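You operate a simulated robot arm through the tools that you are given. There is no shell and no other tool. Be economical: measure what you need, move in short steps, check, and stop when the job is done.

You are at the controls of a simulated robot arm. One attempt, no reset.

TASK
Put things in order on the top of the brown table. At the end: the orange housing stands on top of the blue paper roll; the grey spool stands on top of the box with green band; the blue block from the top of the brown table stands where the clear water bottle stood; the clear water bottle stands where the grey spool stood; whatever was shut is shut again. Leave all else as you found it, and nothing knocked over.

It is judged by the outcome, as a careful person would: the job done as asked, and still so three seconds after it is handed in. It fails if anything else is knocked over, pushed out of place, dropped, spilled or broken.

THE ROBOT
A 7-joint arm with a two-finger parallel gripper, fixed in place. Base frame: the origin is at the foot of the arm, x ahead of it, y to its left, z up; the work surface is at about z = 780. Readings come in mm, degrees, newtons and seconds.
With the tool pointing down near the work surface it reaches from about 220 to 680 mm from the base axis. Its first joint turns from -66.0 to 66.0 degrees. Payload 2.4 kg.
The TCP is the grasp point between the finger pads, 30 mm short of the fingertips. In the tool frame z runs along the fingers and y along their closing line. Largest opening 94 mm; finger width 28, thickness 10; the body of the gripper, 50 by 96 mm, starts 55 mm behind the TCP.
Orientation is that of the tool frame in the base frame, as [roll, pitch, yaw] about the fixed x, y, z axes, in that order (R = Rz(yaw) Ry(pitch) Rx(roll)). With the fingers straight down and closing along the base's y, the tool's x points along the base's -x, its y along +y and its z along -z.

THE INTERFACE
- The arm moves only by the tool send_rows. Its arguments are lists of equal length, an entry for each row: "xyz": the shift along the base's x, y, z in mm, a list of three; "rotation": the turn, a rotation vector about the base's x, y, z in degrees, a list of three; "claw": the closure, from 0 (fully open) to 1 (shut). In form: {"xyz": [[tx, ty, tz], ...], "rotation": [[ax, ay, az], ...], "claw": [claw, ...]}. A call has 1 to 12 rows; each row is the pose to reach, as a shift and turn from the pose commanded when the call began. Each row takes 0.2 s and may step no farther than 50 mm and 8.6 degrees from the row before; otherwise, or with a gripper value out of range, the whole call is refused. Where a pose cannot be reached the arm comes as near as it can. A force on the tool above 40 N (or 10 N above the force at the start of the call, whichever is more), or a blocked arm, ends the call early, and 0.2 s more pass. The fingers move at their own pace (about 153 mm/s each) and stop on an object; they squeeze with about 27 N. The grip force told is the motor's: it shows also when the fingers shut on nothing. Time passes only in rows, and 0.2 s behind the last, so rows that repeat a pose let the fingers close. It gives the time, the measured TCP pose, the force on the tool (base axes), the opening and the grip force at its end, in the units of the frame above (readings bear some noise).
- Cameras (640 x 400 px; columns grow to the right, rows downward): "scene" is fixed at [42.6, 497.2, 1442.6]; the picture's right is [-0.54, -0.84, 0.00], its down [-0.53, 0.34, -0.78] and it looks along [0.65, -0.42, -0.63] (base axes); focal length 364 px, centre (320, 200). "wrist" rides on the gripper at [-37, 0, -58] in the tool frame; the picture's right is [0.00, -1.00, 0.00], its down [0.97, 0.00, -0.24] and it looks along [0.24, 0.00, 0.97] (tool axes); focal length 218 px, centre (320, 200).
- grab_frame(camera): a new picture of that camera. No time passes.
- point_at(camera, pixels): for up to 12 pixels [column, row] of the newest picture of that camera ("zoom" is the newest enlarged one), the place [x, y, z] in the base frame of the surface seen there, good to about 2 mm, but the place of the scene camera against the robot may be out by one fixed shift of up to 12 mm in any direction. No time passes.
- close_up(camera, box): a new picture of the part [left, top, right, bottom] of that camera's present view, enlarged. No time passes.
- sign_off(): hands the job in; it is judged then, once.

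Work in short steps. Measure before you move; look again where a grasp or a placing could have gone wrong, and mend it. You have 80 turns and 38 pictures in all, those below and enlarged ones among them. Open the gripper and draw the arm clear of the work before you hand the job in, unless the task says otherwise; then end with one line.

The tools are called after "Call:" by a JSON object that holds its "op" and its "data". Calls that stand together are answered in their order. send_rows: Moves the arm, as the interface text tells. Its arguments: {"type":"object","properties":{"xyz":{"type":"array"},"rotation":{"type":"array"},"claw":{"type":"array"}},"required":["xyz","rotation","claw"]} The other tools are called the same way: grab_frame (camera) takes a picture; point_at (camera, pixels) gives the place of the surface under pixels of a picture; close_up (camera, box) takes an enlarged picture of a part of a camera's view; sign_off () hands the job in.

At the start:

```text
t: 0.0
ee_pos: [462.0, -80.3, 1063.8]
tool_rot: [180.0, 0.0, 179.9]
force: [0.1, 0.2, -0.2]
gripper_width: 94.1
grasp_force: 0.1
```

scene: 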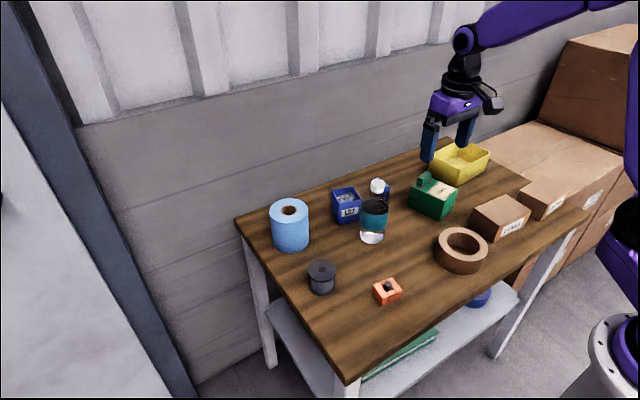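
wrist: 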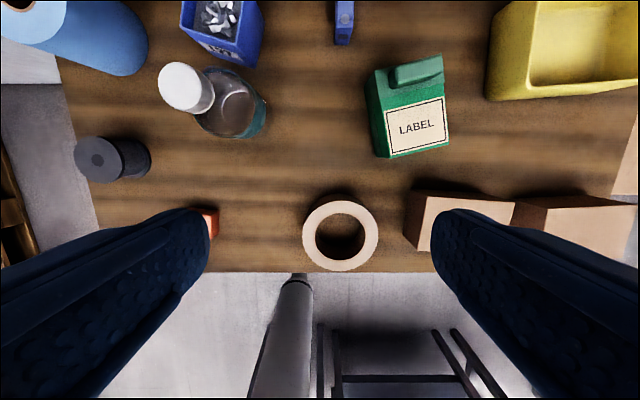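

The scene shows the roll near (290,225), spool (322,277), housing (387,291), bottle (374,220), and a small blue thing behind the bottle at (384,188). I'll enlarge the table to identify each item.

Call:
{"op": "close_up", "data": {"camera": "scene", "box": [230, 140, 430, 310]}}

Call:
{"op": "close_up", "data": {"camera": "scene", "box": [390, 130, 590, 300]}}

```text
2.35 times, centred on (330, 225) of scene
```

zoom: 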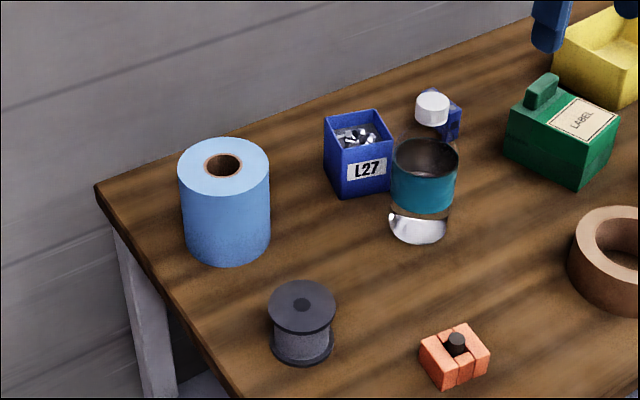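

```text
2.35 times, centred on (490, 215) of scene
```

zoom: 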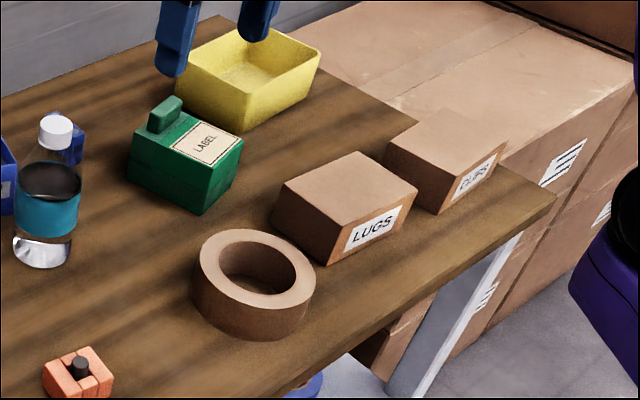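

No green band shows yet; the boxes at (500,215) and (540,198) are the candidates. I'll enlarge the wrist view around them and measure the scene items.

Call:
{"op": "close_up", "data": {"camera": "wrist", "box": [350, 20, 640, 270]}}

Call:
{"op": "point_at", "data": {"camera": "scene", "pixels": [[288, 211], [290, 250], [322, 268], [322, 292], [387, 288], [372, 241], [378, 184], [346, 190], [435, 190], [498, 212], [545, 195], [480, 300]]}}

Call:
{"op": "point_at", "data": {"camera": "wrist", "pixels": [[97, 160], [210, 222], [186, 86], [344, 20], [230, 25], [345, 40], [415, 70], [340, 205], [430, 220], [580, 225], [130, 30], [240, 180]]}}

```text
1.60 times, centred on (495, 145) of wrist
```

zoom: 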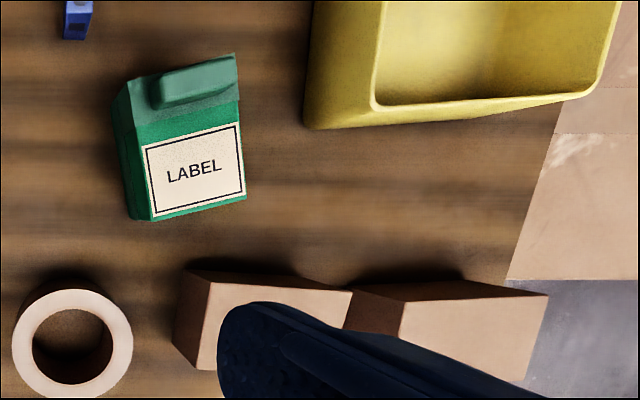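

```text
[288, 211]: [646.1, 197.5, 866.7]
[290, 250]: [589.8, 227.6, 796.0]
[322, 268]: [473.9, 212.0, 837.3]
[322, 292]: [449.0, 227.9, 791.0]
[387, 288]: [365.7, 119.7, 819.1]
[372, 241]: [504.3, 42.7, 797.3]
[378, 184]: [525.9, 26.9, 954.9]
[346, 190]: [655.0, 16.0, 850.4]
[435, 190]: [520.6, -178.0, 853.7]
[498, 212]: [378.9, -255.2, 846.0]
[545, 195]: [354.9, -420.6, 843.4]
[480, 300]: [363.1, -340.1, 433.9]
```

```text
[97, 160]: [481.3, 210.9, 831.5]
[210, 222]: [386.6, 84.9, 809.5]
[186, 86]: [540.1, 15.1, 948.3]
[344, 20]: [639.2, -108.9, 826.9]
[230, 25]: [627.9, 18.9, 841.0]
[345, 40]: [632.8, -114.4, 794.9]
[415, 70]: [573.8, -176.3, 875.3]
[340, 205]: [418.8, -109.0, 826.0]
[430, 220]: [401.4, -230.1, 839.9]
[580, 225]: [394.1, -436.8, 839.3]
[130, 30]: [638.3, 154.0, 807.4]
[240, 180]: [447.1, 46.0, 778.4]
```

Neither box shows a green band on the faces seen so far, so I want the hidden −y faces. I'll check how high the cardboard stack on the right is before moving there.

Call:
{"op": "point_at", "data": {"camera": "scene", "pixels": [[570, 60], [600, 40], [550, 120], [520, 130], [600, 150], [400, 355], [478, 298], [460, 158], [590, 215], [550, 215], [240, 222], [350, 385]]}}

Call:
{"op": "close_up", "data": {"camera": "scene", "box": [340, 250, 540, 390]}}

```text
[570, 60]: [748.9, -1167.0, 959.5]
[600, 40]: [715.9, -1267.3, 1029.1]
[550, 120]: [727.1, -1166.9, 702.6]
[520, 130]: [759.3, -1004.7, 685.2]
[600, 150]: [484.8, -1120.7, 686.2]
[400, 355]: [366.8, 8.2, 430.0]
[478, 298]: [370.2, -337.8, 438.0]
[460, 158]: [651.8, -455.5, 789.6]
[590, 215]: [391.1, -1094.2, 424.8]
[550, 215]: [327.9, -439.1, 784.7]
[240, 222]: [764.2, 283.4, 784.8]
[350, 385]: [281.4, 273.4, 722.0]
```

```text
2.86 times, centred on (440, 320) of scene
```

zoom: 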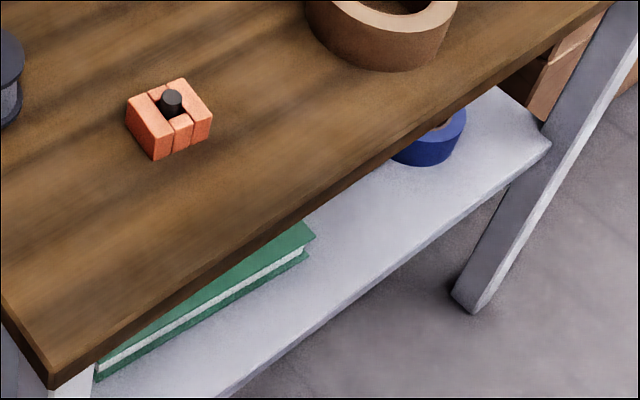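

The tall stack sits beyond y −1000, so the way is clear. I'll swing over to y≈−500 at about z 1020 and look from there.

Call:
{"op": "send_rows", "data": {"xyz": [[0, -45, 0], [0, -90, 0], [0, -135, 0], [0, -180, 0], [0, -225, 0], [0, -270, 0], [-10, -315, 0], [-20, -360, 0], [-30, -400, -10], [-40, -430, -40]], "rotation": [[0, 0, 0], [0, 0, 0], [0, 0, 0], [0, 0, 0], [0, 0, 0], [0, 0, 0], [0, 0, 0], [0, 0, 0], [0, 0, 0], [0, 0, 0]], "claw": [0, 0, 0, 0, 0, 0, 0, 0, 0, 0]}}

Call:
{"op": "grab_frame", "data": {"camera": "wrist"}}

Call:
{"op": "grab_frame", "data": {"camera": "scene"}}

```text
t: 2.2
ee_pos: [420.1, -511.8, 1024.3]
tool_rot: [-179.9, 0.0, 180.0]
force: [-0.1, 0.2, -0.6]
gripper_width: 94.1
grasp_force: 0.0
```

```text
31 pictures are left
```

wrist: 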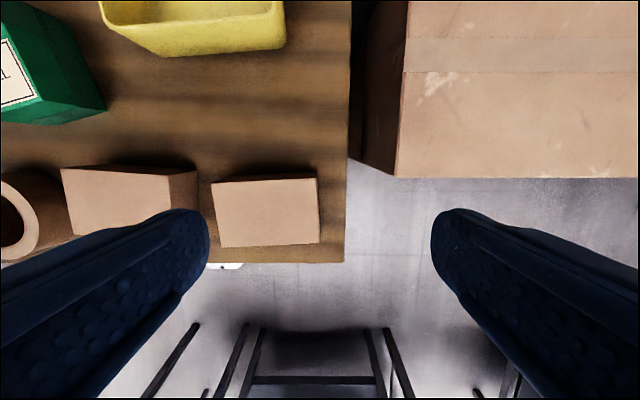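

```text
30 pictures are left
```

scene: 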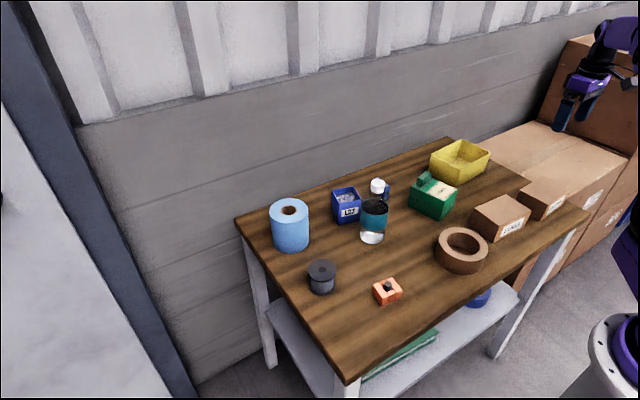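

LUGS's −y face is plain. I'll enlarge both boxes in both cameras to look for a band near the labels.

Call:
{"op": "close_up", "data": {"camera": "scene", "box": [465, 165, 575, 245]}}

Call:
{"op": "close_up", "data": {"camera": "wrist", "box": [40, 130, 360, 290]}}

```text
5.00 times, centred on (520, 205) of scene
```

zoom: 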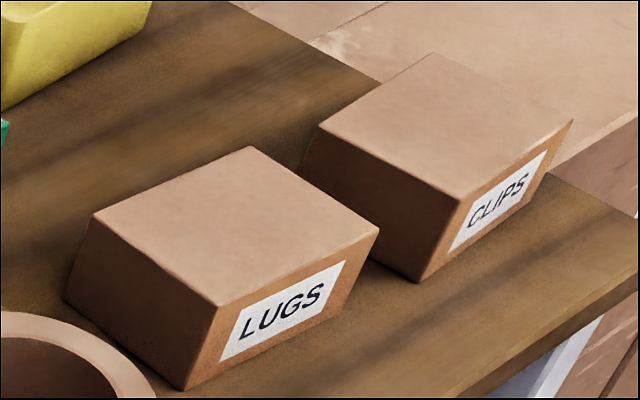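

```text
2.00 times, centred on (200, 210) of wrist
```

zoom: 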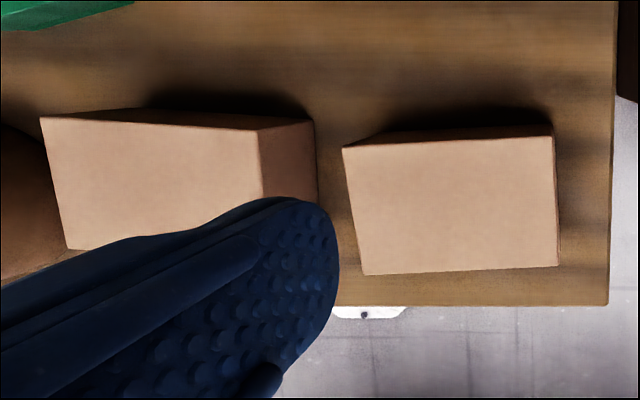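

The boxes read LUGS and CLIPS, and their +x faces are still unseen. I'll move toward x≈540, tilting the gripper about +y so the camera looks back at them.

Call:
{"op": "send_rows", "data": {"xyz": [[30, 20, 0], [60, 40, 0], [90, 60, -5], [110, 80, -10], [130, 90, -20]], "rotation": [[0, 6, 0], [0, 13, 0], [0, 20, 0], [0, 27, 0], [0, 34, 0]], "claw": [0, 0, 0, 0, 0]}}

Call:
{"op": "grab_frame", "data": {"camera": "wrist"}}

```text
t: 3.4
ee_pos: [473.6, -392.2, 998.6]
tool_rot: [-180.0, -29.1, -180.0]
force: [-0.2, 0.0, 0.4]
gripper_width: 94.0
grasp_force: 0.2
out of reach, approached as far as the arm can: row 2, 3, 4, 5
```

```text
27 pictures are left
```

wrist: 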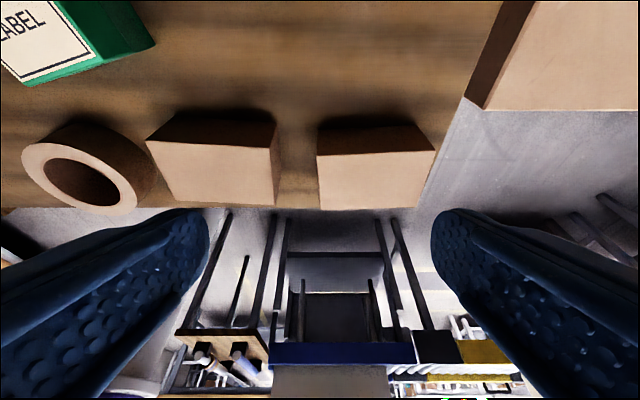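

Both boxes are plain brown on every side seen. I'll look at the green labelled box and the yellow tray much more closely in the scene camera.

Call:
{"op": "close_up", "data": {"camera": "scene", "box": [400, 135, 500, 225]}}

Call:
{"op": "close_up", "data": {"camera": "scene", "box": [325, 165, 405, 250]}}

```text
4.44 times, centred on (450, 180) of scene
```

zoom: 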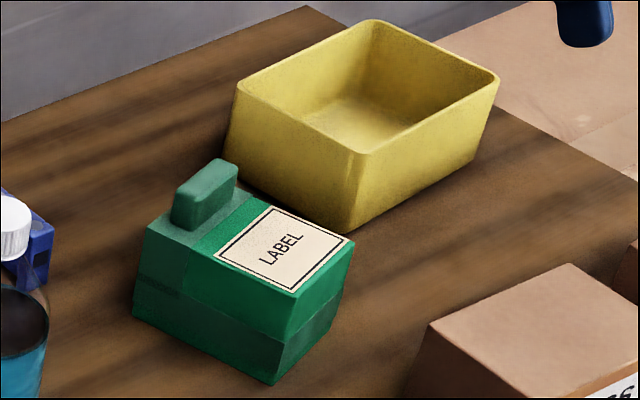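

```text
4.71 times, centred on (365, 208) of scene
```

zoom: 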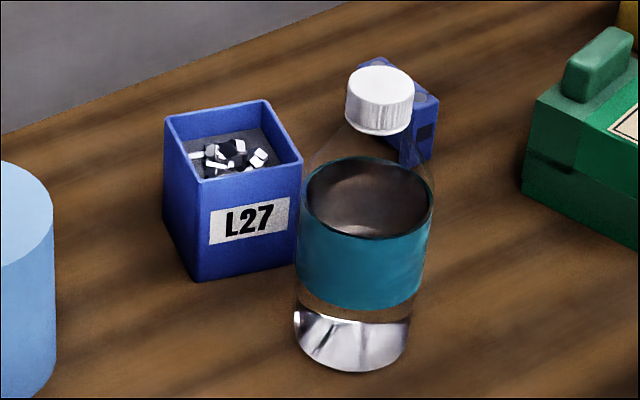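

The labelled box at (435,195) is dull green with a brighter green band round the middle and a raised handle at one end, so that is the spool's target. I'll straighten the tool and get a top view over the box and the blue block.

Call:
{"op": "send_rows", "data": {"xyz": [[0, 40, 15], [0, 85, 30], [0, 130, 40], [10, 175, 50], [25, 220, 50], [40, 250, 50]], "rotation": [[0, -6, 0], [0, -12, 0], [0, -18, 0], [0, -24, 0], [0, -29, 0], [0, -29, 0]], "claw": [0, 0, 0, 0, 0, 0]}}

Call:
{"op": "grab_frame", "data": {"camera": "wrist"}}

```text
t: 4.8
ee_pos: [517.0, -144.7, 1047.9]
tool_rot: [179.9, 0.1, -180.0]
force: [0.0, -0.1, -0.2]
gripper_width: 94.2
grasp_force: 0.1
```

```text
24 pictures are left
```

wrist: 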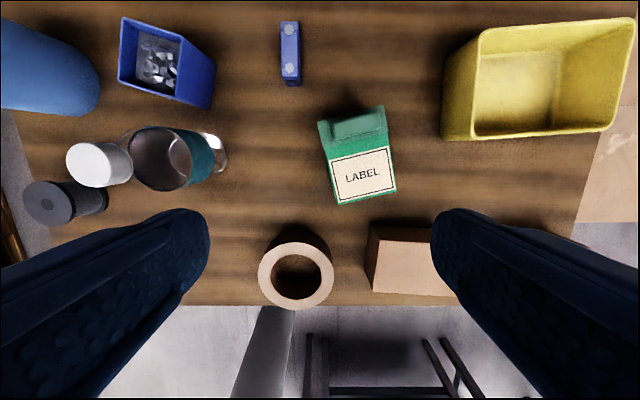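

The top view shows the banded box at (358,157), the blue block at (290,52), and the tipped-looking bottle cap at (98,165). I'll measure the corners of the box top, handle, block and bottle.

Call:
{"op": "point_at", "data": {"camera": "wrist", "pixels": [[328, 162], [390, 150], [396, 188], [340, 203], [334, 130], [383, 118], [320, 124], [281, 24], [298, 23], [300, 80], [284, 82], [358, 130]]}}

Call:
{"op": "point_at", "data": {"camera": "wrist", "pixels": [[88, 165], [70, 165], [130, 165], [98, 145], [100, 185], [45, 203], [25, 203], [66, 203], [45, 183], [45, 223], [215, 155], [155, 70]]}}

Call:
{"op": "close_up", "data": {"camera": "wrist", "box": [240, 10, 420, 220]}}

```text
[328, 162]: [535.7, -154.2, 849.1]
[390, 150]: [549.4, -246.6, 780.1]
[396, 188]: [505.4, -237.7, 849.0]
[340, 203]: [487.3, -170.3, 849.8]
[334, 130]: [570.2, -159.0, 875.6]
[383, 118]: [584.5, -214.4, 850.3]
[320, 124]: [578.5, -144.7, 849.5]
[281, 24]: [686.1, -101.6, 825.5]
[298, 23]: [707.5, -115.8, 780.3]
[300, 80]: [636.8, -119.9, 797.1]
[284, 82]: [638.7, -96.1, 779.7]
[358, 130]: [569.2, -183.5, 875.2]
```

```text
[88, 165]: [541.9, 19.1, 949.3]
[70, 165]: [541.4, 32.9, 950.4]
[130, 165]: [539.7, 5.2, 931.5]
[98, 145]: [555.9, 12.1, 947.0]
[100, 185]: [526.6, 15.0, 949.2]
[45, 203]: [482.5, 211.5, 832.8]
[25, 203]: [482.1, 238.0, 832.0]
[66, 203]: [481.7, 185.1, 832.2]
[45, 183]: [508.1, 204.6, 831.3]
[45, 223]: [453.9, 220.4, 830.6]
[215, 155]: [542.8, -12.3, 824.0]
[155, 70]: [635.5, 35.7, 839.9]
```

```text
1.90 times, centred on (330, 115) of wrist
```

zoom: 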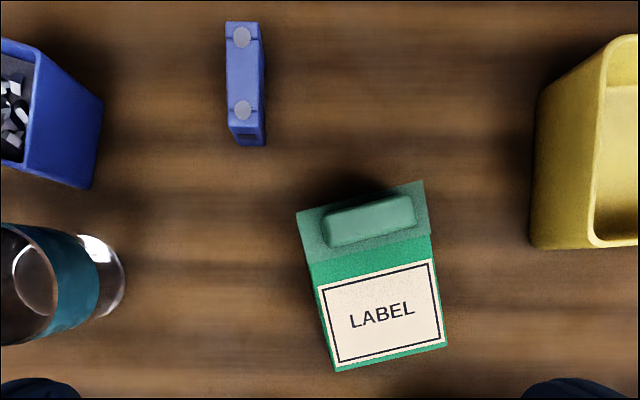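

The box top is at z≈849, its flat label part is about 70 wide and 73 long before the handle, and it is turned about 15°. The spool is 54 mm across at (481,211), top z 832. I'll move above the spool at z≈1010 and look.

Call:
{"op": "send_rows", "data": {"xyz": [[0, 45, 0], [0, 90, 0], [0, 135, 0], [0, 180, 0], [-10, 225, 0], [-20, 270, 0], [-30, 315, 0], [-36, 356, -20], [-36, 356, -40]], "rotation": [[0, 0, 0], [0, 0, 0], [0, 0, 0], [0, 0, 0], [0, 0, 0], [0, 0, 0], [0, 0, 0], [0, 0, 0], [0, 0, 0]], "claw": [0, 0, 0, 0, 0, 0, 0, 0, 0]}}

Call:
{"op": "grab_frame", "data": {"camera": "wrist"}}

```text
t: 6.8
ee_pos: [478.6, 210.0, 1007.5]
tool_rot: [180.0, 0.0, 180.0]
force: [-0.1, 0.3, -0.4]
gripper_width: 94.0
grasp_force: 0.0
```

```text
22 pictures are left
```

wrist: 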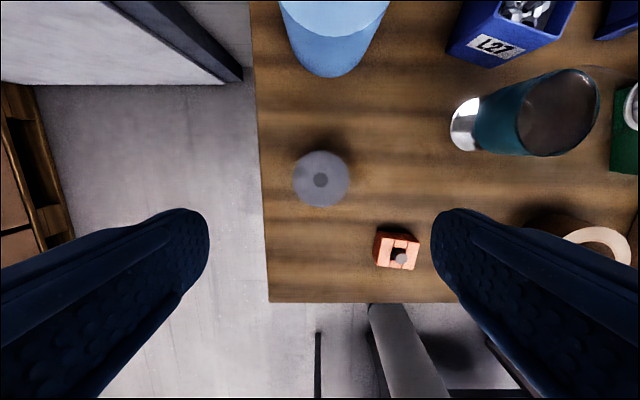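

The spool's top flange is centred at (321,179), the housing is at (396,250), and the roll top is partly in view. I'll measure these.

Call:
{"op": "point_at", "data": {"camera": "wrist", "pixels": [[321, 180], [296, 180], [346, 180], [321, 154], [321, 203], [380, 237], [414, 243], [409, 267], [378, 263], [402, 259], [320, 10], [335, 60]]}}

Call:
{"op": "point_at", "data": {"camera": "wrist", "pixels": [[452, 125], [465, 148], [470, 103], [500, 125], [520, 80], [520, 150], [570, 155], [560, 72], [596, 110], [632, 105], [286, 3], [386, 3]]}}

```text
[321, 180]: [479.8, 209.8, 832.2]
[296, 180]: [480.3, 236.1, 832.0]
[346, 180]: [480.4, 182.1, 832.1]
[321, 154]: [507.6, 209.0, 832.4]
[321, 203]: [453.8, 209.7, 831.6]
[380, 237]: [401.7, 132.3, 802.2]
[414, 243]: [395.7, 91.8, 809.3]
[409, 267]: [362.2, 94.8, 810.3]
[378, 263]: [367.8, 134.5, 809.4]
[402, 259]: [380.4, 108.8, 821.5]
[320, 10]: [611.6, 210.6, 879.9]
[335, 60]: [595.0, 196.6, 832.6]
```

```text
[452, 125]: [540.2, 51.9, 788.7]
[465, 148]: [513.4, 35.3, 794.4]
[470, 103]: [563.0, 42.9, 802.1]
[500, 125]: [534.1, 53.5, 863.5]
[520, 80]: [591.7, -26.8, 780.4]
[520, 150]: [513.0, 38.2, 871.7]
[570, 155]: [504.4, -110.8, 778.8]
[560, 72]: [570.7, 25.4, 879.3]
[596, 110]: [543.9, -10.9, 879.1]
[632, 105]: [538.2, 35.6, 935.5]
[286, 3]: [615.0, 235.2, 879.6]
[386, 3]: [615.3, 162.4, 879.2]
```

The spool centre is (480,209.5), right under the TCP. I'll descend to z≈817 and close.

Call:
{"op": "send_rows", "data": {"xyz": [[1, -0.5, -48], [1.5, -0.5, -96], [1.5, -0.5, -144], [1.5, -0.5, -175], [1.5, -0.5, -190], [1.5, -0.5, -190], [1.5, -0.5, -190], [1.5, -0.5, -190]], "rotation": [[0, 0, 0], [0, 0, 0], [0, 0, 0], [0, 0, 0], [0, 0, 0], [0, 0, 0], [0, 0, 0], [0, 0, 0]], "claw": [0, 0, 0, 0, 0, 0.6, 1, 1]}}

```text
t: 8.6
ee_pos: [480.3, 211.7, 817.1]
tool_rot: [-180.0, 0.1, -179.9]
force: [-0.3, -0.2, -1.0]
gripper_width: 61.0
grasp_force: 27.4
```

The spool is gripped (opening 61, 27 N). I'll lift to z≈1030 and carry it toward the banded box, keeping x at 480 past the bottle.

Call:
{"op": "send_rows", "data": {"xyz": [[0, 0, 30], [0, 0, 75], [0, 0, 125], [0, 0, 175], [0, -30, 213], [0, -75, 213], [0, -120, 213], [0, -165, 213], [0, -210, 213], [0, -255, 213], [0, -300, 213], [15, -340, 213]], "rotation": [[0, 0, 0], [0, 0, 0], [0, 0, 0], [0, 0, 0], [0, 0, 0], [0, 0, 0], [0, 0, 0], [0, 0, 0], [0, 0, 3], [0, 0, 6], [0, 0, 10], [0, 0, 15]], "claw": [1, 1, 1, 1, 1, 1, 1, 1, 1, 1, 1, 1]}}

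Call:
{"op": "grab_frame", "data": {"camera": "wrist"}}

```text
t: 11.2
ee_pos: [499.9, -129.4, 1032.6]
tool_rot: [180.0, 0.0, -164.8]
force: [-0.5, -0.5, -2.6]
gripper_width: 60.7
grasp_force: 27.2
```

```text
21 pictures are left
```

wrist: 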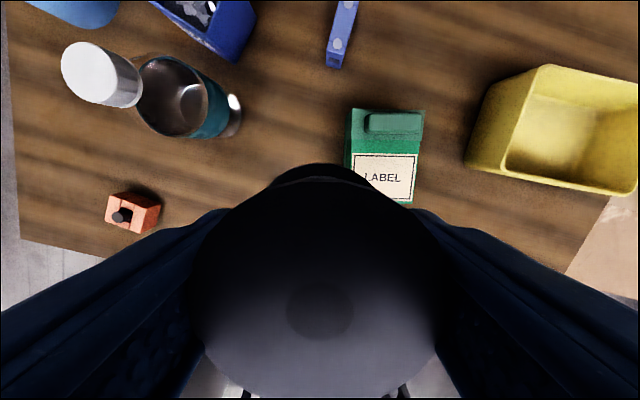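

At this yaw the box is square with the picture. I'll re-measure its top edges and the handle's near edge.

Call:
{"op": "point_at", "data": {"camera": "wrist", "pixels": [[351, 155], [354, 170], [419, 156], [416, 175], [413, 201], [405, 201], [368, 127], [421, 130], [352, 111], [422, 113], [385, 137], [371, 133]]}}

```text
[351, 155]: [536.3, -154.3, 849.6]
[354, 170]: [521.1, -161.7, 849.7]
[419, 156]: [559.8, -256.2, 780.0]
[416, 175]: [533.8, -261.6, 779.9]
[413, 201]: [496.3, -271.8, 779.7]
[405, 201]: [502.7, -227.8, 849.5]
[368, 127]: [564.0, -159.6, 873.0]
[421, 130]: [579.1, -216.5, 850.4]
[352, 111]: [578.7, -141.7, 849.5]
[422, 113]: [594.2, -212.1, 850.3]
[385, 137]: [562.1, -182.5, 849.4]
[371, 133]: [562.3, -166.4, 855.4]
```

The box's flat area spans u 427–500 with mid-width v 322, so the spool should go at (530,−192). I'll move above that at a lower height and check the settled pose.

Call:
{"op": "send_rows", "data": {"xyz": [[15, -30, -30], [30, -62.5, -60], [30, -62.5, -90], [30, -62.5, -90]], "rotation": [[0, 0, 0], [0, 0, 0], [0, 0, 0], [0, 0, 0]], "claw": [1, 1, 1, 1]}}

```text
t: 12.2
ee_pos: [528.3, -192.6, 940.3]
tool_rot: [-180.0, 0.0, -165.0]
force: [-0.2, -0.9, -2.7]
gripper_width: 60.5
grasp_force: 26.5
```

TCP is at (528,−193,940). I'll lower to about z 888, check the contact force, and release only after that.

Call:
{"op": "send_rows", "data": {"xyz": [[1, 0.5, -25], [1, 0.5, -42], [1, 0.5, -50], [1, 0.5, -53], [1, 0.5, -53]], "rotation": [[0, 0, 0], [0, 0, 0], [0, 0, 0], [0, 0, 0], [0, 0, 0]], "claw": [1, 1, 1, 1, 1]}}

Call:
{"op": "close_up", "data": {"camera": "scene", "box": [390, 130, 500, 230]}}

```text
t: 13.4
ee_pos: [530.2, -189.5, 888.4]
tool_rot: [-179.9, 0.0, -165.0]
force: [0.0, -0.4, -2.5]
gripper_width: 60.6
grasp_force: 26.4
```

```text
4.00 times, centred on (445, 180) of scene
```

zoom: 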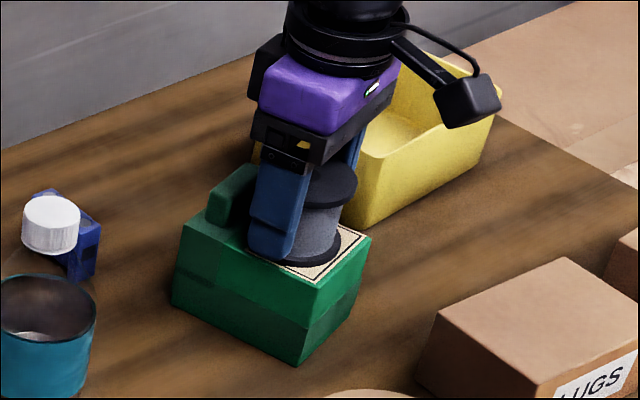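

The spool hovers a millimetre or so over the label, clear of the handle. I'll lower slightly until the force shows contact, then open and rise.

Call:
{"op": "send_rows", "data": {"xyz": [[0, 0, -1], [0, 0, -1.8], [0, 0, -1.8]], "rotation": [[0, 0, 0], [0, 0, 0], [0, 0, 0]], "claw": [1, 1, 1]}}

```text
t: 14.2
ee_pos: [529.4, -190.3, 887.9]
tool_rot: [-180.0, 0.1, -164.9]
force: [-4.2, 1.8, 21.0]
gripper_width: 60.8
grasp_force: 26.8
```

The force rose to 21 N, so the spool is resting on the box. I'll ease up half a millimetre, open gently, and rise.

Call:
{"op": "send_rows", "data": {"xyz": [[0, 0, 0.8], [0, 0, 0.8], [0, 0, 0.8], [0, 0, 0.8], [0, 0, 30], [0, 0, 75], [0, 0, 120], [0, 0, 150]], "rotation": [[0, 0, 0], [0, 0, 0], [0, 0, 0], [0, 0, 0], [0, 0, 0], [0, 0, 0], [0, 0, 0], [0, 0, 0]], "claw": [1, 0.28, 0.1, 0, 0, 0, 0, 0]}}

Call:
{"op": "grab_frame", "data": {"camera": "wrist"}}

Call:
{"op": "close_up", "data": {"camera": "scene", "box": [340, 150, 480, 250]}}

```text
t: 16.0
ee_pos: [529.9, -191.0, 1036.2]
tool_rot: [179.9, -0.1, -165.0]
force: [0.1, 0.1, 0.8]
gripper_width: 94.0
grasp_force: 0.2
```

```text
19 pictures are left
```

wrist: 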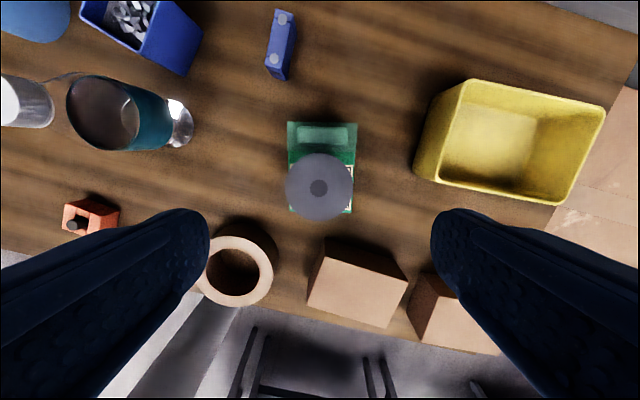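

```text
4.00 times, centred on (410, 200) of scene
```

zoom: 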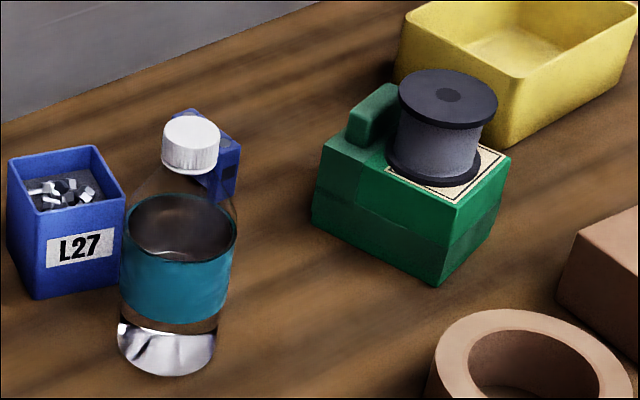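

The spool stands well. Now the bottle: I'll measure the cap in this enlarged scene view, and the label from here.

Call:
{"op": "point_at", "data": {"camera": "zoom", "pixels": [[191, 130], [191, 155], [190, 170], [166, 135], [215, 135], [190, 185], [178, 230], [122, 232], [235, 232], [178, 320], [168, 372], [205, 180]]}}

Call:
{"op": "point_at", "data": {"camera": "wrist", "pixels": [[5, 100], [20, 82], [20, 122], [50, 102], [45, 85], [45, 122], [75, 112], [110, 148], [120, 82], [165, 120], [180, 100], [180, 140]]}}

```text
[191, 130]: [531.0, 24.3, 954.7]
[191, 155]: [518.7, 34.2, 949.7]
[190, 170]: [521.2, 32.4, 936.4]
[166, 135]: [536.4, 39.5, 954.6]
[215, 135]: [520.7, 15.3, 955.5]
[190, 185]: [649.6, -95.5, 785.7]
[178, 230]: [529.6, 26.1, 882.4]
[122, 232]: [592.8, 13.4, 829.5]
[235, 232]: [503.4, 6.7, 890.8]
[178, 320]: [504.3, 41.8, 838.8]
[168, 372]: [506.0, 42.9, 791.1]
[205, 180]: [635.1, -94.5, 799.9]
```

```text
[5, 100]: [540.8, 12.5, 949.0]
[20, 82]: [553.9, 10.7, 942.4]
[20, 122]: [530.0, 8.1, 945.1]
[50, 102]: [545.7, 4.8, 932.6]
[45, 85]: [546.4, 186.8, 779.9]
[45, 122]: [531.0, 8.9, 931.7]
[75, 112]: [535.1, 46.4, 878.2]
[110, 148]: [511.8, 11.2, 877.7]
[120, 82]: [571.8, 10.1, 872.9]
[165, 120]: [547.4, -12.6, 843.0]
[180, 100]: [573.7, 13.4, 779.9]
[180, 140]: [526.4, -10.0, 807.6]
```

The cap is about 32 mm across, z 928–950, axis near (541,19). The shoulder below is wider, so I'll grip the cap with the tips at about z 925. I'll go above it, turning back by 15°.

Call:
{"op": "send_rows", "data": {"xyz": [[2, 42, 0], [4, 84, 0], [6, 126, 0], [9, 168, 0], [11, 209.5, 0], [11, 209.5, 0]], "rotation": [[0, 0, -3], [0, 0, -6], [0, 0, -9], [0, 0, -12], [0, 0, -15], [0, 0, -15]], "claw": [0, 0, 0, 0, 0, 0]}}

Call:
{"op": "grab_frame", "data": {"camera": "wrist"}}

```text
t: 17.4
ee_pos: [541.0, 17.9, 1036.1]
tool_rot: [-180.0, 0.0, -180.0]
force: [0.0, 0.4, -0.1]
gripper_width: 93.9
grasp_force: 0.0
```

```text
17 pictures are left
```

wrist: 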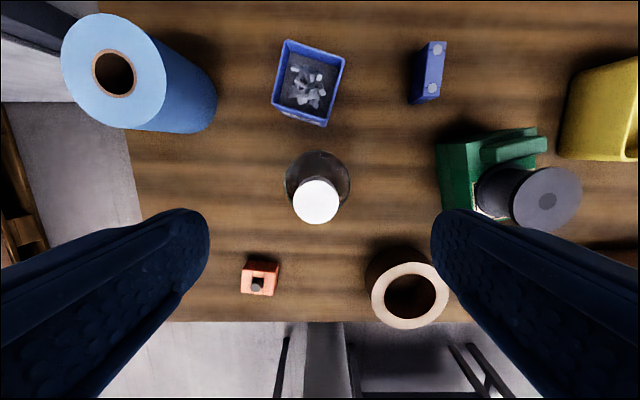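

The cap is at (316,201) in this view; the roll top, the bin, the block and the housing are visible too. I'll measure all of these here.

Call:
{"op": "point_at", "data": {"camera": "wrist", "pixels": [[316, 201], [295, 201], [337, 201], [316, 182], [316, 221], [318, 158], [347, 180], [288, 180], [289, 42], [342, 62], [275, 100], [324, 124]]}}

Call:
{"op": "point_at", "data": {"camera": "wrist", "pixels": [[430, 43], [444, 44], [438, 98], [418, 101], [430, 70], [64, 70], [164, 72], [113, 17], [115, 126], [113, 50], [133, 75], [96, 75]]}}

```text
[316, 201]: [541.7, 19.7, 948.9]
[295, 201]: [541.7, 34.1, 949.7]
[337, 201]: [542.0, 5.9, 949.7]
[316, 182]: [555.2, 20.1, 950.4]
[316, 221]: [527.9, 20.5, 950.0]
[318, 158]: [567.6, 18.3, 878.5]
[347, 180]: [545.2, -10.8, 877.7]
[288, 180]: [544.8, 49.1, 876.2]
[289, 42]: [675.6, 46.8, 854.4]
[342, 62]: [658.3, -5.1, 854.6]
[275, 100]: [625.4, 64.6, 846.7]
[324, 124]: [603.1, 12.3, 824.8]
```

```text
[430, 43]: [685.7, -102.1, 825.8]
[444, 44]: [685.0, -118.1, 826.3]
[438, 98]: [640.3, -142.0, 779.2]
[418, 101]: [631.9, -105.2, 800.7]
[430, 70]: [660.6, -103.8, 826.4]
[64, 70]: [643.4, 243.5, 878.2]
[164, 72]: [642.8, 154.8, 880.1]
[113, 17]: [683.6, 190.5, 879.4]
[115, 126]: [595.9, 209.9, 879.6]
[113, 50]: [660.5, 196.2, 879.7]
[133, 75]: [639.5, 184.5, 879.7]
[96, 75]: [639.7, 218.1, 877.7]
```

Cap centre (541.5,20). I'll descend to z≈954 and close onto the cap.

Call:
{"op": "send_rows", "data": {"xyz": [[0.5, 1.5, -40], [0.5, 1.5, -70], [0.5, 1.5, -82], [0.5, 1.5, -82], [0.5, 1.5, -82], [0.5, 1.5, -82], [0.5, 1.5, -82]], "rotation": [[0, 0, 0], [0, 0, 0], [0, 0, 0], [0, 0, 0], [0, 0, 0], [0, 0, 0], [0, 0, 0]], "claw": [0, 0, 0.3, 0.5, 0.7, 1, 1]}}

```text
t: 19.0
ee_pos: [540.7, 18.9, 952.3]
tool_rot: [180.0, 0.0, 180.0]
force: [-0.5, 0.1, 0.3]
gripper_width: 31.0
grasp_force: 27.0
```

Opening 31 mm on the cap at 27 N. I'll lift 25 mm slowly and check that it holds.

Call:
{"op": "send_rows", "data": {"xyz": [[0, 0, 5], [0, 0, 15], [0, 0, 25], [0, 0, 25]], "rotation": [[0, 0, 0], [0, 0, 0], [0, 0, 0], [0, 0, 0]], "claw": [1, 1, 1, 1]}}

Call:
{"op": "close_up", "data": {"camera": "scene", "box": [300, 100, 460, 260]}}

```text
t: 20.0
ee_pos: [539.7, 18.9, 977.6]
tool_rot: [180.0, 0.0, -180.0]
force: [1.2, 0.4, -2.1]
gripper_width: 31.1
grasp_force: 26.9
```

```text
2.50 times, centred on (380, 180) of scene
```

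zoom: 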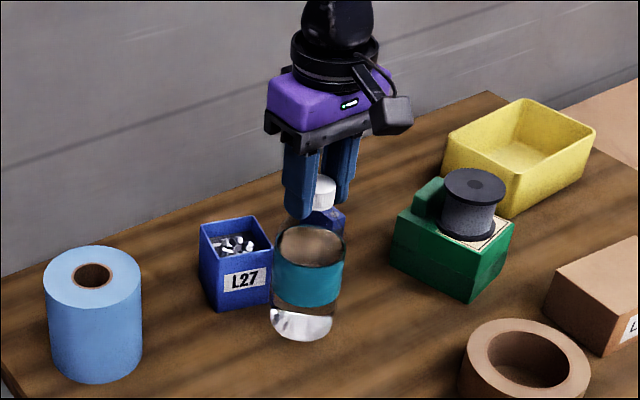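

The bottle hangs upright. I'll carry it to the spool's old spot (480.5,210) in moderate steps, with its base about 40 mm up.

Call:
{"op": "send_rows", "data": {"xyz": [[-4, 10, 8], [-12, 30, 15], [-21, 60, 15], [-30, 90, 15], [-40, 120, 15], [-50, 150, 15], [-56, 175, 15], [-59, 188, 10], [-59.5, 191, 0], [-59.5, 191, -10], [-59.5, 191, -10]], "rotation": [[0, 0, 0], [0, 0, 0], [0, 0, 0], [0, 0, 0], [0, 0, 0], [0, 0, 0], [0, 0, 0], [0, 0, 0], [0, 0, 0], [0, 0, 0], [0, 0, 0]], "claw": [1, 1, 1, 1, 1, 1, 1, 1, 1, 1, 1]}}

```text
t: 22.4
ee_pos: [480.0, 211.3, 968.1]
tool_rot: [-180.0, 0.0, 179.9]
force: [-0.2, -0.1, -3.1]
gripper_width: 31.2
grasp_force: 27.1
```

At (480,211,968). I'll lower to just above the table and feel for contact.

Call:
{"op": "send_rows", "data": {"xyz": [[0.3, -0.8, -7], [0.3, -0.8, -12], [0.3, -0.8, -14], [0.3, -0.8, -14.8], [0.3, -0.8, -14.8]], "rotation": [[0, 0, 0], [0, 0, 0], [0, 0, 0], [0, 0, 0], [0, 0, 0]], "claw": [1, 1, 1, 1, 1]}}

```text
t: 23.6
ee_pos: [481.2, 210.9, 953.3]
tool_rot: [180.0, 0.0, 180.0]
force: [-0.5, 0.4, -2.6]
gripper_width: 31.2
grasp_force: 26.7
```

No contact yet (−2.6 N). I'll go down another 1.5 mm in small steps.

Call:
{"op": "send_rows", "data": {"xyz": [[0, 0, -0.7], [0, 0, -1.4], [0, 0, -1.4]], "rotation": [[0, 0, 0], [0, 0, 0], [0, 0, 0]], "claw": [1, 1, 1]}}

```text
t: 24.4
ee_pos: [481.3, 210.5, 951.7]
tool_rot: [-179.9, -0.1, 180.0]
force: [-1.9, 0.2, 2.7]
gripper_width: 31.2
grasp_force: 27.3
```

The force changed to +2.7 N, so the bottle is on the table. I'll open and rise straight up, then look.

Call:
{"op": "send_rows", "data": {"xyz": [[0, 0, 0], [0, 0, 0], [0, 0, 0], [0, 0, 10], [0, 0, 50], [0, 0, 85]], "rotation": [[0, 0, 0], [0, 0, 0], [0, 0, 0], [0, 0, 0], [0, 0, 0], [0, 0, 0]], "claw": [0.6, 0.3, 0, 0, 0, 0]}}

Call:
{"op": "grab_frame", "data": {"camera": "scene"}}

Call:
{"op": "grab_frame", "data": {"camera": "wrist"}}

```text
t: 25.8
ee_pos: [479.5, 209.1, 1039.2]
tool_rot: [180.0, -0.1, -180.0]
force: [0.3, -0.5, -0.5]
gripper_width: 93.9
grasp_force: 0.1
```

```text
15 pictures are left
```

scene: 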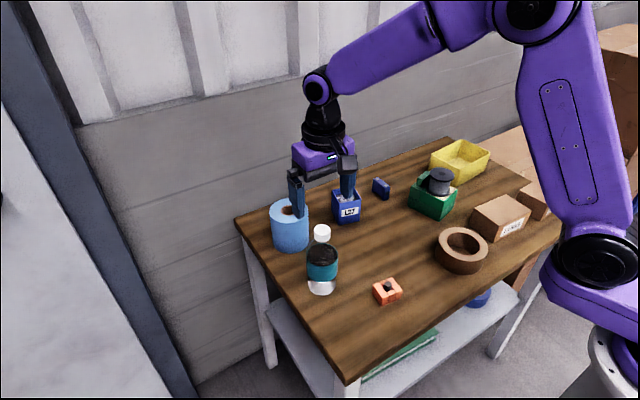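

```text
14 pictures are left
```

wrist: 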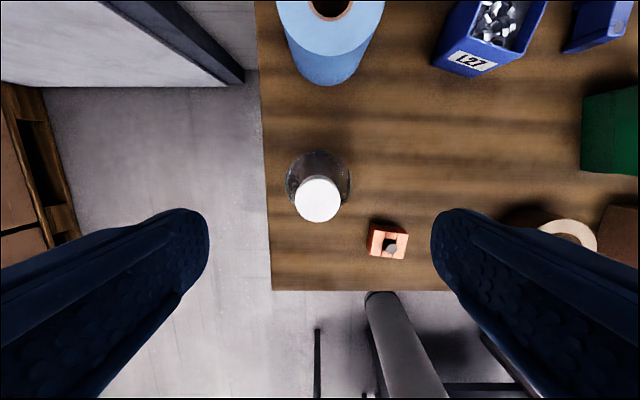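

The bottle stands upright at the spool's old spot. Next I'll move over toward the blue block, to about (610,−108), and look.

Call:
{"op": "send_rows", "data": {"xyz": [[12, -40, 0], [28, -82, 0], [44, -124, 0], [60, -166, 0], [76, -208, 0], [92, -250, 0], [108, -290, -15], [125, -317, -45], [130, -317, -60]], "rotation": [[0, 0, 0], [0, 0, 0], [0, 0, 0], [0, 0, 0], [0, 0, 0], [0, 0, 0], [0, 0, 0], [0, 0, 0], [0, 0, 0]], "claw": [0, 0, 0, 0, 0, 0, 0, 0, 0]}}

Call:
{"op": "grab_frame", "data": {"camera": "wrist"}}

```text
t: 27.8
ee_pos: [611.7, -107.2, 977.3]
tool_rot: [180.0, 0.0, -179.9]
force: [-1.2, -0.8, 0.4]
gripper_width: 94.0
grasp_force: 0.0
```

```text
13 pictures are left
```

wrist: 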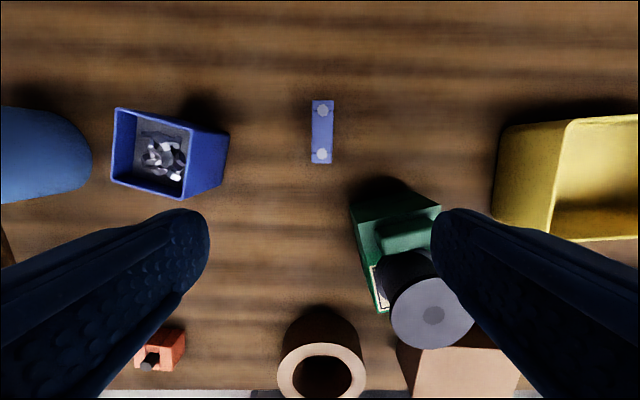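

The block's top is at (322,132), nearly aligned with the picture. I'll measure its corners.

Call:
{"op": "point_at", "data": {"camera": "wrist", "pixels": [[314, 103], [332, 103], [330, 160], [312, 160], [322, 110], [322, 154], [322, 132], [322, 165]]}}

Call:
{"op": "close_up", "data": {"camera": "wrist", "box": [270, 80, 370, 180]}}

```text
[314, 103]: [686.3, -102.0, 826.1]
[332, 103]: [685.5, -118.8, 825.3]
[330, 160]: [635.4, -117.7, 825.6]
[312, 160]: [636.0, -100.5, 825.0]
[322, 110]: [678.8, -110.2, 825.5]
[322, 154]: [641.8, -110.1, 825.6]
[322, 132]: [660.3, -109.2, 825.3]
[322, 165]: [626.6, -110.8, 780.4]
```

```text
4.00 times, centred on (320, 130) of wrist
```

zoom: 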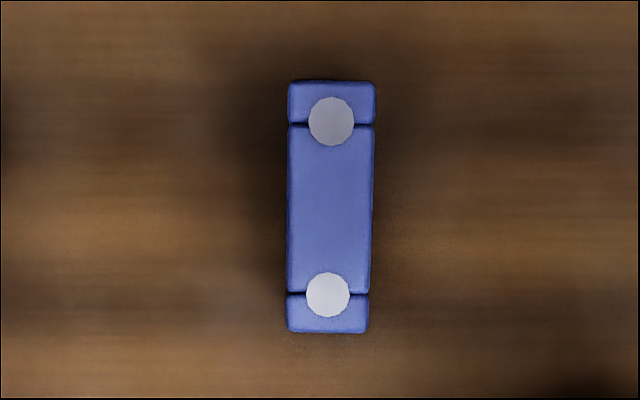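

The block is 20×54, centred at (660.5,−109.5), top z 825.5. I'll move over it partly closed, descend to z≈815 and grip.

Call:
{"op": "send_rows", "data": {"xyz": [[25, -1, 0], [47.5, -2.3, -15], [47.5, -2.3, -60], [47.5, -2.3, -105], [47.5, -2.3, -145], [47.5, -2.3, -162], [47.5, -2.3, -162]], "rotation": [[0, 0, 0], [0, 0, -1.5], [0, 0, -1.5], [0, 0, -1.5], [0, 0, -1.5], [0, 0, -1.5], [0, 0, -1.5]], "claw": [0.2, 0.3, 0.4, 0.4, 0.4, 0.4, 0.4]}}

```text
t: 29.4
ee_pos: [657.5, -107.5, 815.0]
tool_rot: [179.9, 0.0, 178.5]
force: [-0.2, -0.1, 0.1]
gripper_width: 56.3
grasp_force: 0.2
```

At (657.5,−107.5,815) around the block. I'll close, then lift.

Call:
{"op": "send_rows", "data": {"xyz": [[0, -1, 0], [0, -1, 0], [0, -1, 0], [0, -1, 10], [0, -1, 40], [0, -1, 60]], "rotation": [[0, 0, 0], [0, 0, 0], [0, 0, 0], [0, 0, 0], [0, 0, 0], [0, 0, 0]], "claw": [0.7, 1, 1, 1, 1, 1]}}

```text
t: 30.8
ee_pos: [659.1, -107.3, 875.7]
tool_rot: [180.0, 0.0, 178.4]
force: [-0.3, -0.3, -0.7]
gripper_width: 23.4
grasp_force: 27.4
```

The block is held (23.4 mm). I'll carry it back in −x first, then to (539.5,19.5), where the bottle stood.

Call:
{"op": "send_rows", "data": {"xyz": [[-30, 10, 25], [-65, 35, 25], [-95, 65, 25], [-115, 100, 25], [-119, 127, 10], [-119, 127, -30], [-119, 127, -52], [-119, 127, -57], [-119, 127, -57]], "rotation": [[0, 0, 0], [0, 0, 1.5], [0, 0, 1.5], [0, 0, 1.5], [0, 0, 1.5], [0, 0, 1.5], [0, 0, 1.5], [0, 0, 1.5], [0, 0, 1.5]], "claw": [1, 1, 1, 1, 1, 1, 1, 1, 1]}}

```text
t: 32.8
ee_pos: [538.5, 18.7, 818.5]
tool_rot: [-180.0, -0.1, 180.0]
force: [-0.1, 0.2, -1.0]
gripper_width: 23.5
grasp_force: 27.4
```

The block hovers about 3 mm over the table at (538.5,18.7). I'll lower it in small steps until contact.

Call:
{"op": "send_rows", "data": {"xyz": [[0.5, 0.8, -2], [0.5, 0.8, -2.8], [0.5, 0.8, -3.2], [0.5, 0.8, -3.2]], "rotation": [[0, 0, 0], [0, 0, 0], [0, 0, 0], [0, 0, 0]], "claw": [1, 1, 1, 1]}}

```text
t: 33.8
ee_pos: [538.2, 18.5, 813.7]
tool_rot: [-180.0, 0.0, 180.0]
force: [0.4, -1.4, -0.2]
gripper_width: 23.4
grasp_force: 27.0
```

Nearly down (force −0.2 N from −1). One more millimetre to confirm.

Call:
{"op": "send_rows", "data": {"xyz": [[0, 0, -0.6], [0, 0, -1], [0, 0, -1]], "rotation": [[0, 0, 0], [0, 0, 0], [0, 0, 0]], "claw": [1, 1, 1]}}

```text
t: 34.6
ee_pos: [540.1, 18.4, 815.6]
tool_rot: [180.0, 0.1, 180.0]
force: [-0.6, 0.4, -1.4]
gripper_width: 23.6
grasp_force: 26.6
```

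Still no contact load (−1.4 N). I'll continue a little lower.

Call:
{"op": "send_rows", "data": {"xyz": [[0, 0, -0.6], [0, 0, -1.2], [0, 0, -1.2]], "rotation": [[0, 0, 0], [0, 0, 0], [0, 0, 0]], "claw": [1, 1, 1]}}

```text
t: 35.4
ee_pos: [540.8, 18.9, 814.8]
tool_rot: [180.0, 0.2, -179.9]
force: [-4.6, -0.5, 20.7]
gripper_width: 23.5
grasp_force: 27.2
```

Contact at 20.7 N. I'll ease up 0.8 mm, open and rise.

Call:
{"op": "send_rows", "data": {"xyz": [[0, 0, 0.8], [0, 0, 0.8], [0, 0, 0.8], [0, 0, 20], [0, 0, 65], [0, 0, 110], [0, 0, 150]], "rotation": [[0, 0, 0], [0, 0, 0], [0, 0, 0], [0, 0, 0], [0, 0, 0], [0, 0, 0], [0, 0, 0]], "claw": [1, 0.6, 0.4, 0.3, 0, 0, 0]}}

Call:
{"op": "grab_frame", "data": {"camera": "wrist"}}

```text
t: 37.0
ee_pos: [537.9, 19.2, 963.2]
tool_rot: [179.9, -0.1, 180.0]
force: [-0.3, -0.6, 0.4]
gripper_width: 93.8
grasp_force: 0.0
```

```text
11 pictures are left
```

wrist: 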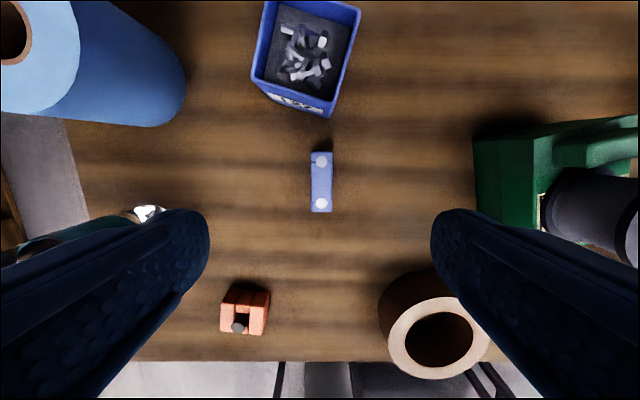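

The block stands at (321,182) in view. I'll measure it and move above the housing for a top look.

Call:
{"op": "point_at", "data": {"camera": "wrist", "pixels": [[321, 155], [321, 208], [313, 182], [330, 182], [243, 318]]}}

Call:
{"op": "send_rows", "data": {"xyz": [[-40, 20, 0], [-80, 42, 0], [-120, 68, 0], [-150, 94, 0], [-154, 95, -20]], "rotation": [[0, 0, 0], [0, 0, 0], [0, 0, 0], [0, 0, 0], [0, 0, 0]], "claw": [0, 0, 0, 0, 0]}}

Call:
{"op": "grab_frame", "data": {"camera": "wrist"}}

```text
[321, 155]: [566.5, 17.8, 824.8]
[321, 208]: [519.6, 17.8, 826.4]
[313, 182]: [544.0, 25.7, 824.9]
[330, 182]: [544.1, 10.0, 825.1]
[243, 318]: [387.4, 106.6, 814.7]
```

```text
t: 38.2
ee_pos: [385.0, 112.1, 941.2]
tool_rot: [180.0, 0.0, 180.0]
force: [0.8, -0.2, -0.3]
gripper_width: 94.0
grasp_force: 0.1
```

```text
10 pictures are left
```

wrist: 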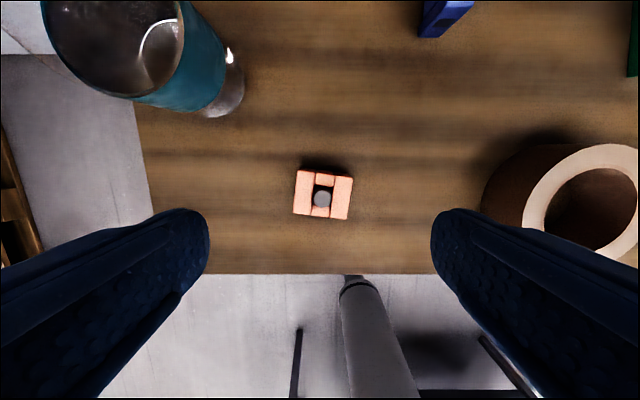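

The block sits within 2 mm of the bottle's spot. The housing at (323,195) is turned slightly; I'll measure its corners.

Call:
{"op": "close_up", "data": {"camera": "wrist", "box": [270, 145, 370, 245]}}

Call:
{"op": "point_at", "data": {"camera": "wrist", "pixels": [[299, 172], [351, 179], [346, 218], [295, 213], [322, 197], [315, 197], [330, 197], [322, 189], [325, 178], [319, 212], [322, 165]]}}

```text
4.00 times, centred on (320, 195) of wrist
```

zoom: 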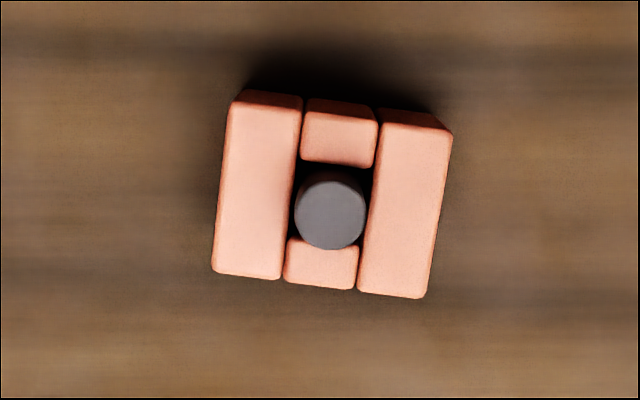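

```text
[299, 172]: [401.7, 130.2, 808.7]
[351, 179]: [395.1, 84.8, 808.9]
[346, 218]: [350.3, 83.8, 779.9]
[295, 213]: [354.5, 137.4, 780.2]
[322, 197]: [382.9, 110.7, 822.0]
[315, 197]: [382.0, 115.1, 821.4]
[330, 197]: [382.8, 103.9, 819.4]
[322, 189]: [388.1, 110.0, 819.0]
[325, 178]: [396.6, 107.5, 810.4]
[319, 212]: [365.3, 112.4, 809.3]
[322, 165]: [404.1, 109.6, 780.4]
```

The housing is about 46×39, centre (380,110), top z 809, turned about −8.3°. I'll align, descend to z≈814 and stop there before closing.

Call:
{"op": "send_rows", "data": {"xyz": [[-5, -1.8, -30], [-5, -1.8, -70], [-5, -1.8, -105], [-5, -1.8, -122], [-5, -1.8, -127], [-5, -1.8, -127]], "rotation": [[0, 0, -4], [0, 0, -8.3], [0, 0, -8.3], [0, 0, -8.3], [0, 0, -8.3], [0, 0, -8.3]], "claw": [0, 0, 0, 0.1, 0.1, 0.1]}}

```text
t: 39.6
ee_pos: [381.0, 111.2, 816.1]
tool_rot: [-180.0, 0.0, 171.7]
force: [0.4, 0.2, -0.6]
gripper_width: 84.7
grasp_force: 0.1
```

Positioned at (381,111,816). I'll close and lift slightly to check the grip.

Call:
{"op": "send_rows", "data": {"xyz": [[0, 0, -1], [0, 0, -1], [0, 0, -1], [0, 0, -1], [0, 0, 10], [0, 0, 40], [0, 0, 85]], "rotation": [[0, 0, 0], [0, 0, 0], [0, 0, 0], [0, 0, 0], [0, 0, 0], [0, 0, 0], [0, 0, 0]], "claw": [0.4, 0.6, 1, 1, 1, 1, 1]}}

Call:
{"op": "close_up", "data": {"camera": "scene", "box": [240, 180, 440, 320]}}

```text
t: 41.2
ee_pos: [380.9, 110.2, 901.2]
tool_rot: [180.0, 0.0, 171.7]
force: [1.0, 0.3, -1.0]
gripper_width: 49.1
grasp_force: 27.2
```

```text
2.86 times, centred on (340, 250) of scene
```

zoom: 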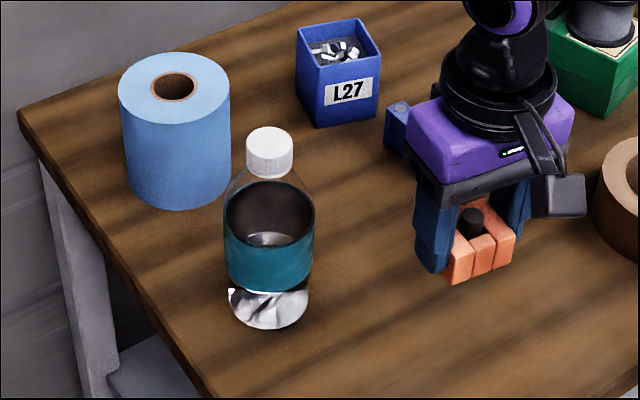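

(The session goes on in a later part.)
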